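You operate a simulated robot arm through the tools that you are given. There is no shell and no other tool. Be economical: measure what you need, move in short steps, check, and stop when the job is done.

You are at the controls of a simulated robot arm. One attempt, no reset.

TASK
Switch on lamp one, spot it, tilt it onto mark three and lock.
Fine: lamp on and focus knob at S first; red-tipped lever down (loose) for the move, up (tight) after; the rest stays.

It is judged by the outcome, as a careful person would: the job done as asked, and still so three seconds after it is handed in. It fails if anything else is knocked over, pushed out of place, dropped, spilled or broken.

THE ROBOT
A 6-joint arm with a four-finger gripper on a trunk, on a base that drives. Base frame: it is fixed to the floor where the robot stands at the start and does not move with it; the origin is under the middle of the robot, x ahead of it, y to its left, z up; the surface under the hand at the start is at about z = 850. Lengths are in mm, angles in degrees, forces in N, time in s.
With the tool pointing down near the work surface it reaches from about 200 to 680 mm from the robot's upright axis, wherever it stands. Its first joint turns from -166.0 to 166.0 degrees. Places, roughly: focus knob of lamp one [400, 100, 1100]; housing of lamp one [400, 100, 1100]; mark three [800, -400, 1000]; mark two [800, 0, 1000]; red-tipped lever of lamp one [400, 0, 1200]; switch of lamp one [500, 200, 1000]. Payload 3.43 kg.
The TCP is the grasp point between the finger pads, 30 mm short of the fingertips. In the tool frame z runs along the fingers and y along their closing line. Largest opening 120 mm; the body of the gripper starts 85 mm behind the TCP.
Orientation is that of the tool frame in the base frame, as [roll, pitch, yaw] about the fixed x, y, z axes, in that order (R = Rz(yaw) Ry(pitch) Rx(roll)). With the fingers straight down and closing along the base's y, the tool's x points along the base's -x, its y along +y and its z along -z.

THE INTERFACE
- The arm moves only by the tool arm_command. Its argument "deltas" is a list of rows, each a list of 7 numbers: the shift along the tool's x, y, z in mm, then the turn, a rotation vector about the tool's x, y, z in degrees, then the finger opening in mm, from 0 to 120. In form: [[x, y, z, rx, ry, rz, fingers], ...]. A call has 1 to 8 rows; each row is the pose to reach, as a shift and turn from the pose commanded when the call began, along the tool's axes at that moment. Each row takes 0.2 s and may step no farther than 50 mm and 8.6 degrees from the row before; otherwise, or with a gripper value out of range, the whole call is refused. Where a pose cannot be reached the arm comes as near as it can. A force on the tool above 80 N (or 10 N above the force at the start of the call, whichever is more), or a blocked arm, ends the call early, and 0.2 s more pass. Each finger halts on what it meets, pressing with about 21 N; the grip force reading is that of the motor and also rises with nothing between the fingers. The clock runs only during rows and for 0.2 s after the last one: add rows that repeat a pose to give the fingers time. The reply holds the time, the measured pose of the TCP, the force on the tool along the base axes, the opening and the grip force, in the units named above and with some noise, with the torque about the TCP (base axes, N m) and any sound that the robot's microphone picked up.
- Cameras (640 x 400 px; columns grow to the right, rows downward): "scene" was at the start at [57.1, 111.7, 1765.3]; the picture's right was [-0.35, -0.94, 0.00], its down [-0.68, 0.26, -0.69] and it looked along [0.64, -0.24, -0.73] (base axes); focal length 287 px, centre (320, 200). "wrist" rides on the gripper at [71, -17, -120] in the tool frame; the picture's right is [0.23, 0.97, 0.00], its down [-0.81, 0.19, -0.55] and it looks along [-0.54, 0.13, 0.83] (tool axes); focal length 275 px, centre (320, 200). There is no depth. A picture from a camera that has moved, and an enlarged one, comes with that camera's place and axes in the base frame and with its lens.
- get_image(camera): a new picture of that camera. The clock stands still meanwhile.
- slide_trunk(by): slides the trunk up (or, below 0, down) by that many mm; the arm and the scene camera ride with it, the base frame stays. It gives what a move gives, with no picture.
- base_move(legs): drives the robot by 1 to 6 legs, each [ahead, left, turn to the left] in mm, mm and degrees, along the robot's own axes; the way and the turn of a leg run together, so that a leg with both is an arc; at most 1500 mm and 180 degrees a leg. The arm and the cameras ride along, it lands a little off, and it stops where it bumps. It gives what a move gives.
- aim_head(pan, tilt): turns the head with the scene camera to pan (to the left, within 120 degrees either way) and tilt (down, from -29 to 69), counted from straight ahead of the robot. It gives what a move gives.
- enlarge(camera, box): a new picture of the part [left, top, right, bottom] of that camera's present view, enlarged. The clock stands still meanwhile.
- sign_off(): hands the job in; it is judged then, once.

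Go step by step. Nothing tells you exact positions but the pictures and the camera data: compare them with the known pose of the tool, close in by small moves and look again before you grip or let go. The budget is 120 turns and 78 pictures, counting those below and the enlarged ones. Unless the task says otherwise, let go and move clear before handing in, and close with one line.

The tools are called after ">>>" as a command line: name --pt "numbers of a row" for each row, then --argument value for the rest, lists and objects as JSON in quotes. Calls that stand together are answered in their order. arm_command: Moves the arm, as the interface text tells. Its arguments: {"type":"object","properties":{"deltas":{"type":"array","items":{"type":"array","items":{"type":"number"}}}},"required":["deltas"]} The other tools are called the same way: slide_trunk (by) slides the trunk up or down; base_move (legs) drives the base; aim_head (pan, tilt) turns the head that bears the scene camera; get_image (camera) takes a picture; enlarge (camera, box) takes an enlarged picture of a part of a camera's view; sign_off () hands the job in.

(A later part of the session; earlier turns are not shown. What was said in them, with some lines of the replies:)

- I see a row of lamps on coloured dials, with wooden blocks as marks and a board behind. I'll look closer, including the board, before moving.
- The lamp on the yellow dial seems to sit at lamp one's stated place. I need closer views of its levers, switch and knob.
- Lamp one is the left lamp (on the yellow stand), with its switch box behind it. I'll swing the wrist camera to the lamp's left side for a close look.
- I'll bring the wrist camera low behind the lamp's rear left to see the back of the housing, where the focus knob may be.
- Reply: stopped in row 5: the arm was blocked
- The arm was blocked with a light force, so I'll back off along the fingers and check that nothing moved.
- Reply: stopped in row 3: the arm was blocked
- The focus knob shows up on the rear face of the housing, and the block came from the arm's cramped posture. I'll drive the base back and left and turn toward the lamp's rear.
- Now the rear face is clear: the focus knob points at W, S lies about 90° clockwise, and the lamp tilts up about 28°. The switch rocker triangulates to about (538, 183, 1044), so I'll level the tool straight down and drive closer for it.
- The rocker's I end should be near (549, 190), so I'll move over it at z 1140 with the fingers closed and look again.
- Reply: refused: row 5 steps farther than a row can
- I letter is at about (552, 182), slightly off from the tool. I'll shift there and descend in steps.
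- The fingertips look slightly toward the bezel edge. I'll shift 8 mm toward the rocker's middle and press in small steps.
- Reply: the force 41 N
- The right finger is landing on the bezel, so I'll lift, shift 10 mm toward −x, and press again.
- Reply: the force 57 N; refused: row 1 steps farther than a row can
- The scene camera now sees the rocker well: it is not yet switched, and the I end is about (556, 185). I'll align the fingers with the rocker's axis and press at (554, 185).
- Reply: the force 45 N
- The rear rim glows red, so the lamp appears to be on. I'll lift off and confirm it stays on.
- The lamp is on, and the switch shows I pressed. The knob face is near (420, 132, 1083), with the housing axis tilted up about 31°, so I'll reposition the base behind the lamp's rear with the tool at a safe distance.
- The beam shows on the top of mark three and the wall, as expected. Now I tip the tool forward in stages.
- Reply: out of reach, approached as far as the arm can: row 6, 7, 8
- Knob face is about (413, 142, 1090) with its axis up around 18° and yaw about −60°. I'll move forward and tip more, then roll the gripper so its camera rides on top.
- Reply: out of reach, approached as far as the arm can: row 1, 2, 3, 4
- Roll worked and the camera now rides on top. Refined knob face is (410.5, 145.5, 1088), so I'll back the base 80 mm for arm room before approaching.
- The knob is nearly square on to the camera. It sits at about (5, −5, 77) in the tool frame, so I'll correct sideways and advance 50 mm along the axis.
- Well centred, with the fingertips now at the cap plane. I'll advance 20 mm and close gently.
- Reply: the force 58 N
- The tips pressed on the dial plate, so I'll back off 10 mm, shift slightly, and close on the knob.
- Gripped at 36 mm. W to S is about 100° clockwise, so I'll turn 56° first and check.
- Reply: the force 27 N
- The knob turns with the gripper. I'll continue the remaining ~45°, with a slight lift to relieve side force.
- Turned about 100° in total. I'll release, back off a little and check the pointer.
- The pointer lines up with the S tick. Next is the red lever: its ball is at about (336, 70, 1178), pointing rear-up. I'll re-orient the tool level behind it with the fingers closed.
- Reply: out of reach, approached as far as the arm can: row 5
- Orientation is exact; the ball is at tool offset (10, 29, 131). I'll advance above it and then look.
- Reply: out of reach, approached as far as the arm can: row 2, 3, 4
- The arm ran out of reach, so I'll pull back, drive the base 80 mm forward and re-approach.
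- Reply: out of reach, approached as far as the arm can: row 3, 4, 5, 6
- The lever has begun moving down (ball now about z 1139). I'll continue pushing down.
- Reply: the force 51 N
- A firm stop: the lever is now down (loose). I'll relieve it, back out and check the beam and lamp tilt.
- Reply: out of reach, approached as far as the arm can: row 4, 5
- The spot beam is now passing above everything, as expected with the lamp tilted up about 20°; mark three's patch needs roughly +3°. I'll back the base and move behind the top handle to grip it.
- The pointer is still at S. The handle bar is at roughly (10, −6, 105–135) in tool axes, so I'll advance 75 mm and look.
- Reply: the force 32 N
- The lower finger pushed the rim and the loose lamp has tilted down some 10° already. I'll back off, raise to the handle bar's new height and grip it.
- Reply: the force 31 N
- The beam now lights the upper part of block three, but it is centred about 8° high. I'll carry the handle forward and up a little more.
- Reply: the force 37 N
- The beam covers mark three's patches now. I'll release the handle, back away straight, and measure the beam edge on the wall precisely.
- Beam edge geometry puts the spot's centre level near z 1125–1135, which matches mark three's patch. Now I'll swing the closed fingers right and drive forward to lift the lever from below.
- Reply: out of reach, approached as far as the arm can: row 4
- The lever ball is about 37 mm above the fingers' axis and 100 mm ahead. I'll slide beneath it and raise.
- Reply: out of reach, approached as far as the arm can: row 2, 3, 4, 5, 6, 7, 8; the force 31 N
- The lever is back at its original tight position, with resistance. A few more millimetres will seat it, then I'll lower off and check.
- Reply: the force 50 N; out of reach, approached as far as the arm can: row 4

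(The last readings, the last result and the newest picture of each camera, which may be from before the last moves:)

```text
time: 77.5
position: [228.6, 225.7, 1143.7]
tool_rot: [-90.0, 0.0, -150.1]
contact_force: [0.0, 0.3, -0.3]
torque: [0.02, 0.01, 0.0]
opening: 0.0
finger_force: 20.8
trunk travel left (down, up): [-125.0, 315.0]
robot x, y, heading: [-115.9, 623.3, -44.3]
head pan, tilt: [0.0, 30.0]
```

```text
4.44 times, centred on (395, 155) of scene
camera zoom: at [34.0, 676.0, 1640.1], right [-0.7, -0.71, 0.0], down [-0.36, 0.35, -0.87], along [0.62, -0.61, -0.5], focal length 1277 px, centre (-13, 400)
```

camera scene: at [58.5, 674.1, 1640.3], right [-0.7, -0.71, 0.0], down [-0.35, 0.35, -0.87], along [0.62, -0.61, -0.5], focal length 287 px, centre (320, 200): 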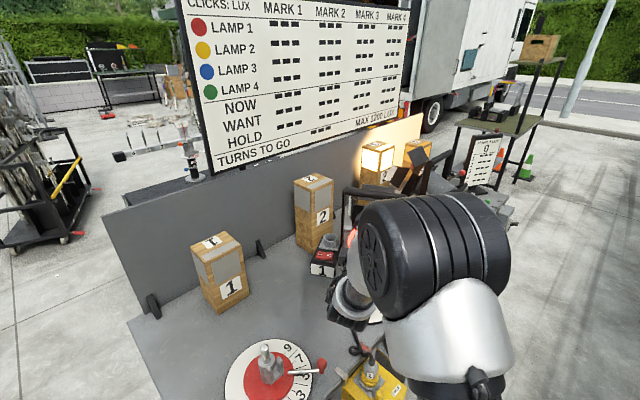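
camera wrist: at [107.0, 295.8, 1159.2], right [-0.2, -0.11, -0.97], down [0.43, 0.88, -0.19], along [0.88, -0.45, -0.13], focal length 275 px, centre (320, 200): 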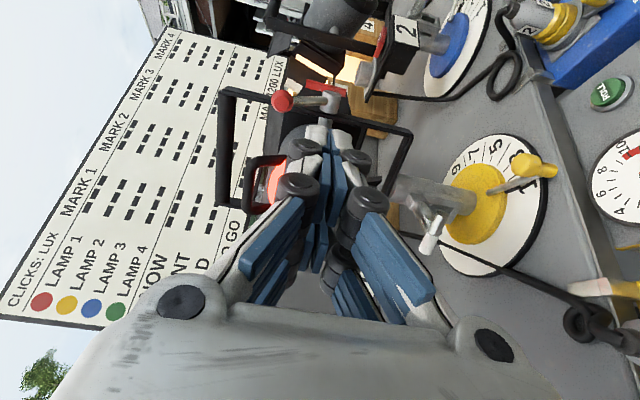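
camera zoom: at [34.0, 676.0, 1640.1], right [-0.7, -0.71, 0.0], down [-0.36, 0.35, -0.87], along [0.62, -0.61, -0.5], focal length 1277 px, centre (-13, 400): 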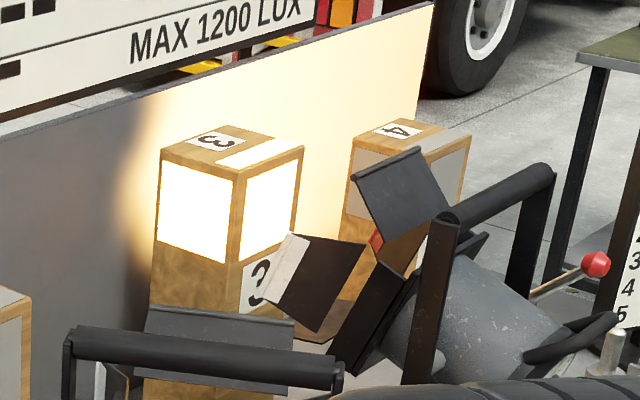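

The lever is up and the spot still sits on mark three's patch. One last look at the knob from a clear position.

>>> arm_command --pt "-35 0 -10 0 0 0 0" --pt "-70 -20 -20 0 0 0 0" --pt "-105 -50 -25 0 0 0 0"

>>> enlarge --camera "wrist" --box '[230, 30, 450, 200]'

```text
time: 78.3
position: [307.8, 304.0, 1192.1]
tool_rot: [-90.1, 0.0, -150.1]
contact_force: [-1.3, 0.0, 0.3]
torque: [0.02, -0.02, 0.01]
opening: 0.0
finger_force: 20.3
trunk travel left (down, up): [-125.0, 315.0]
robot x, y, heading: [-111.6, 622.3, -44.2]
head pan, tilt: [0.0, 30.0]
```

```text
2.35 times, centred on (340, 115) of wrist
camera zoom: at [185.5, 372.5, 1209.3], right [-0.2, -0.11, -0.97], down [0.43, 0.88, -0.19], along [0.88, -0.45, -0.13], focal length 648 px, centre (273, 400)
```

zoom: 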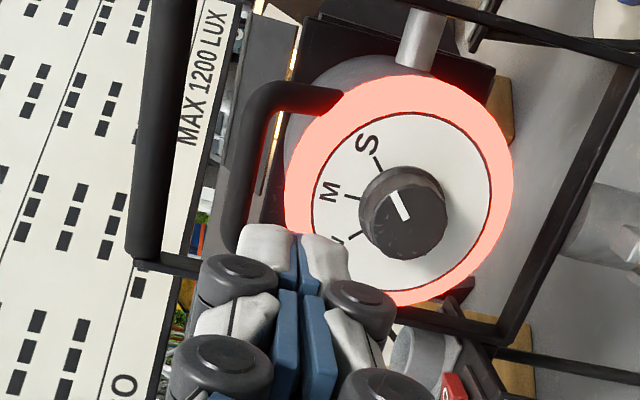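

The knob points at S, the lamp is on, the lever is up, and the spot holds on mark three with the arm clear. Handing in.

>>> sign_off

```text
The job is handed in.
```

Lamp one is on and focused to S. It is tilted so the spot falls on mark three, and it is locked with the red-tipped lever up. The board showed no lux reading, so I judged the aim from pictures of the beam.
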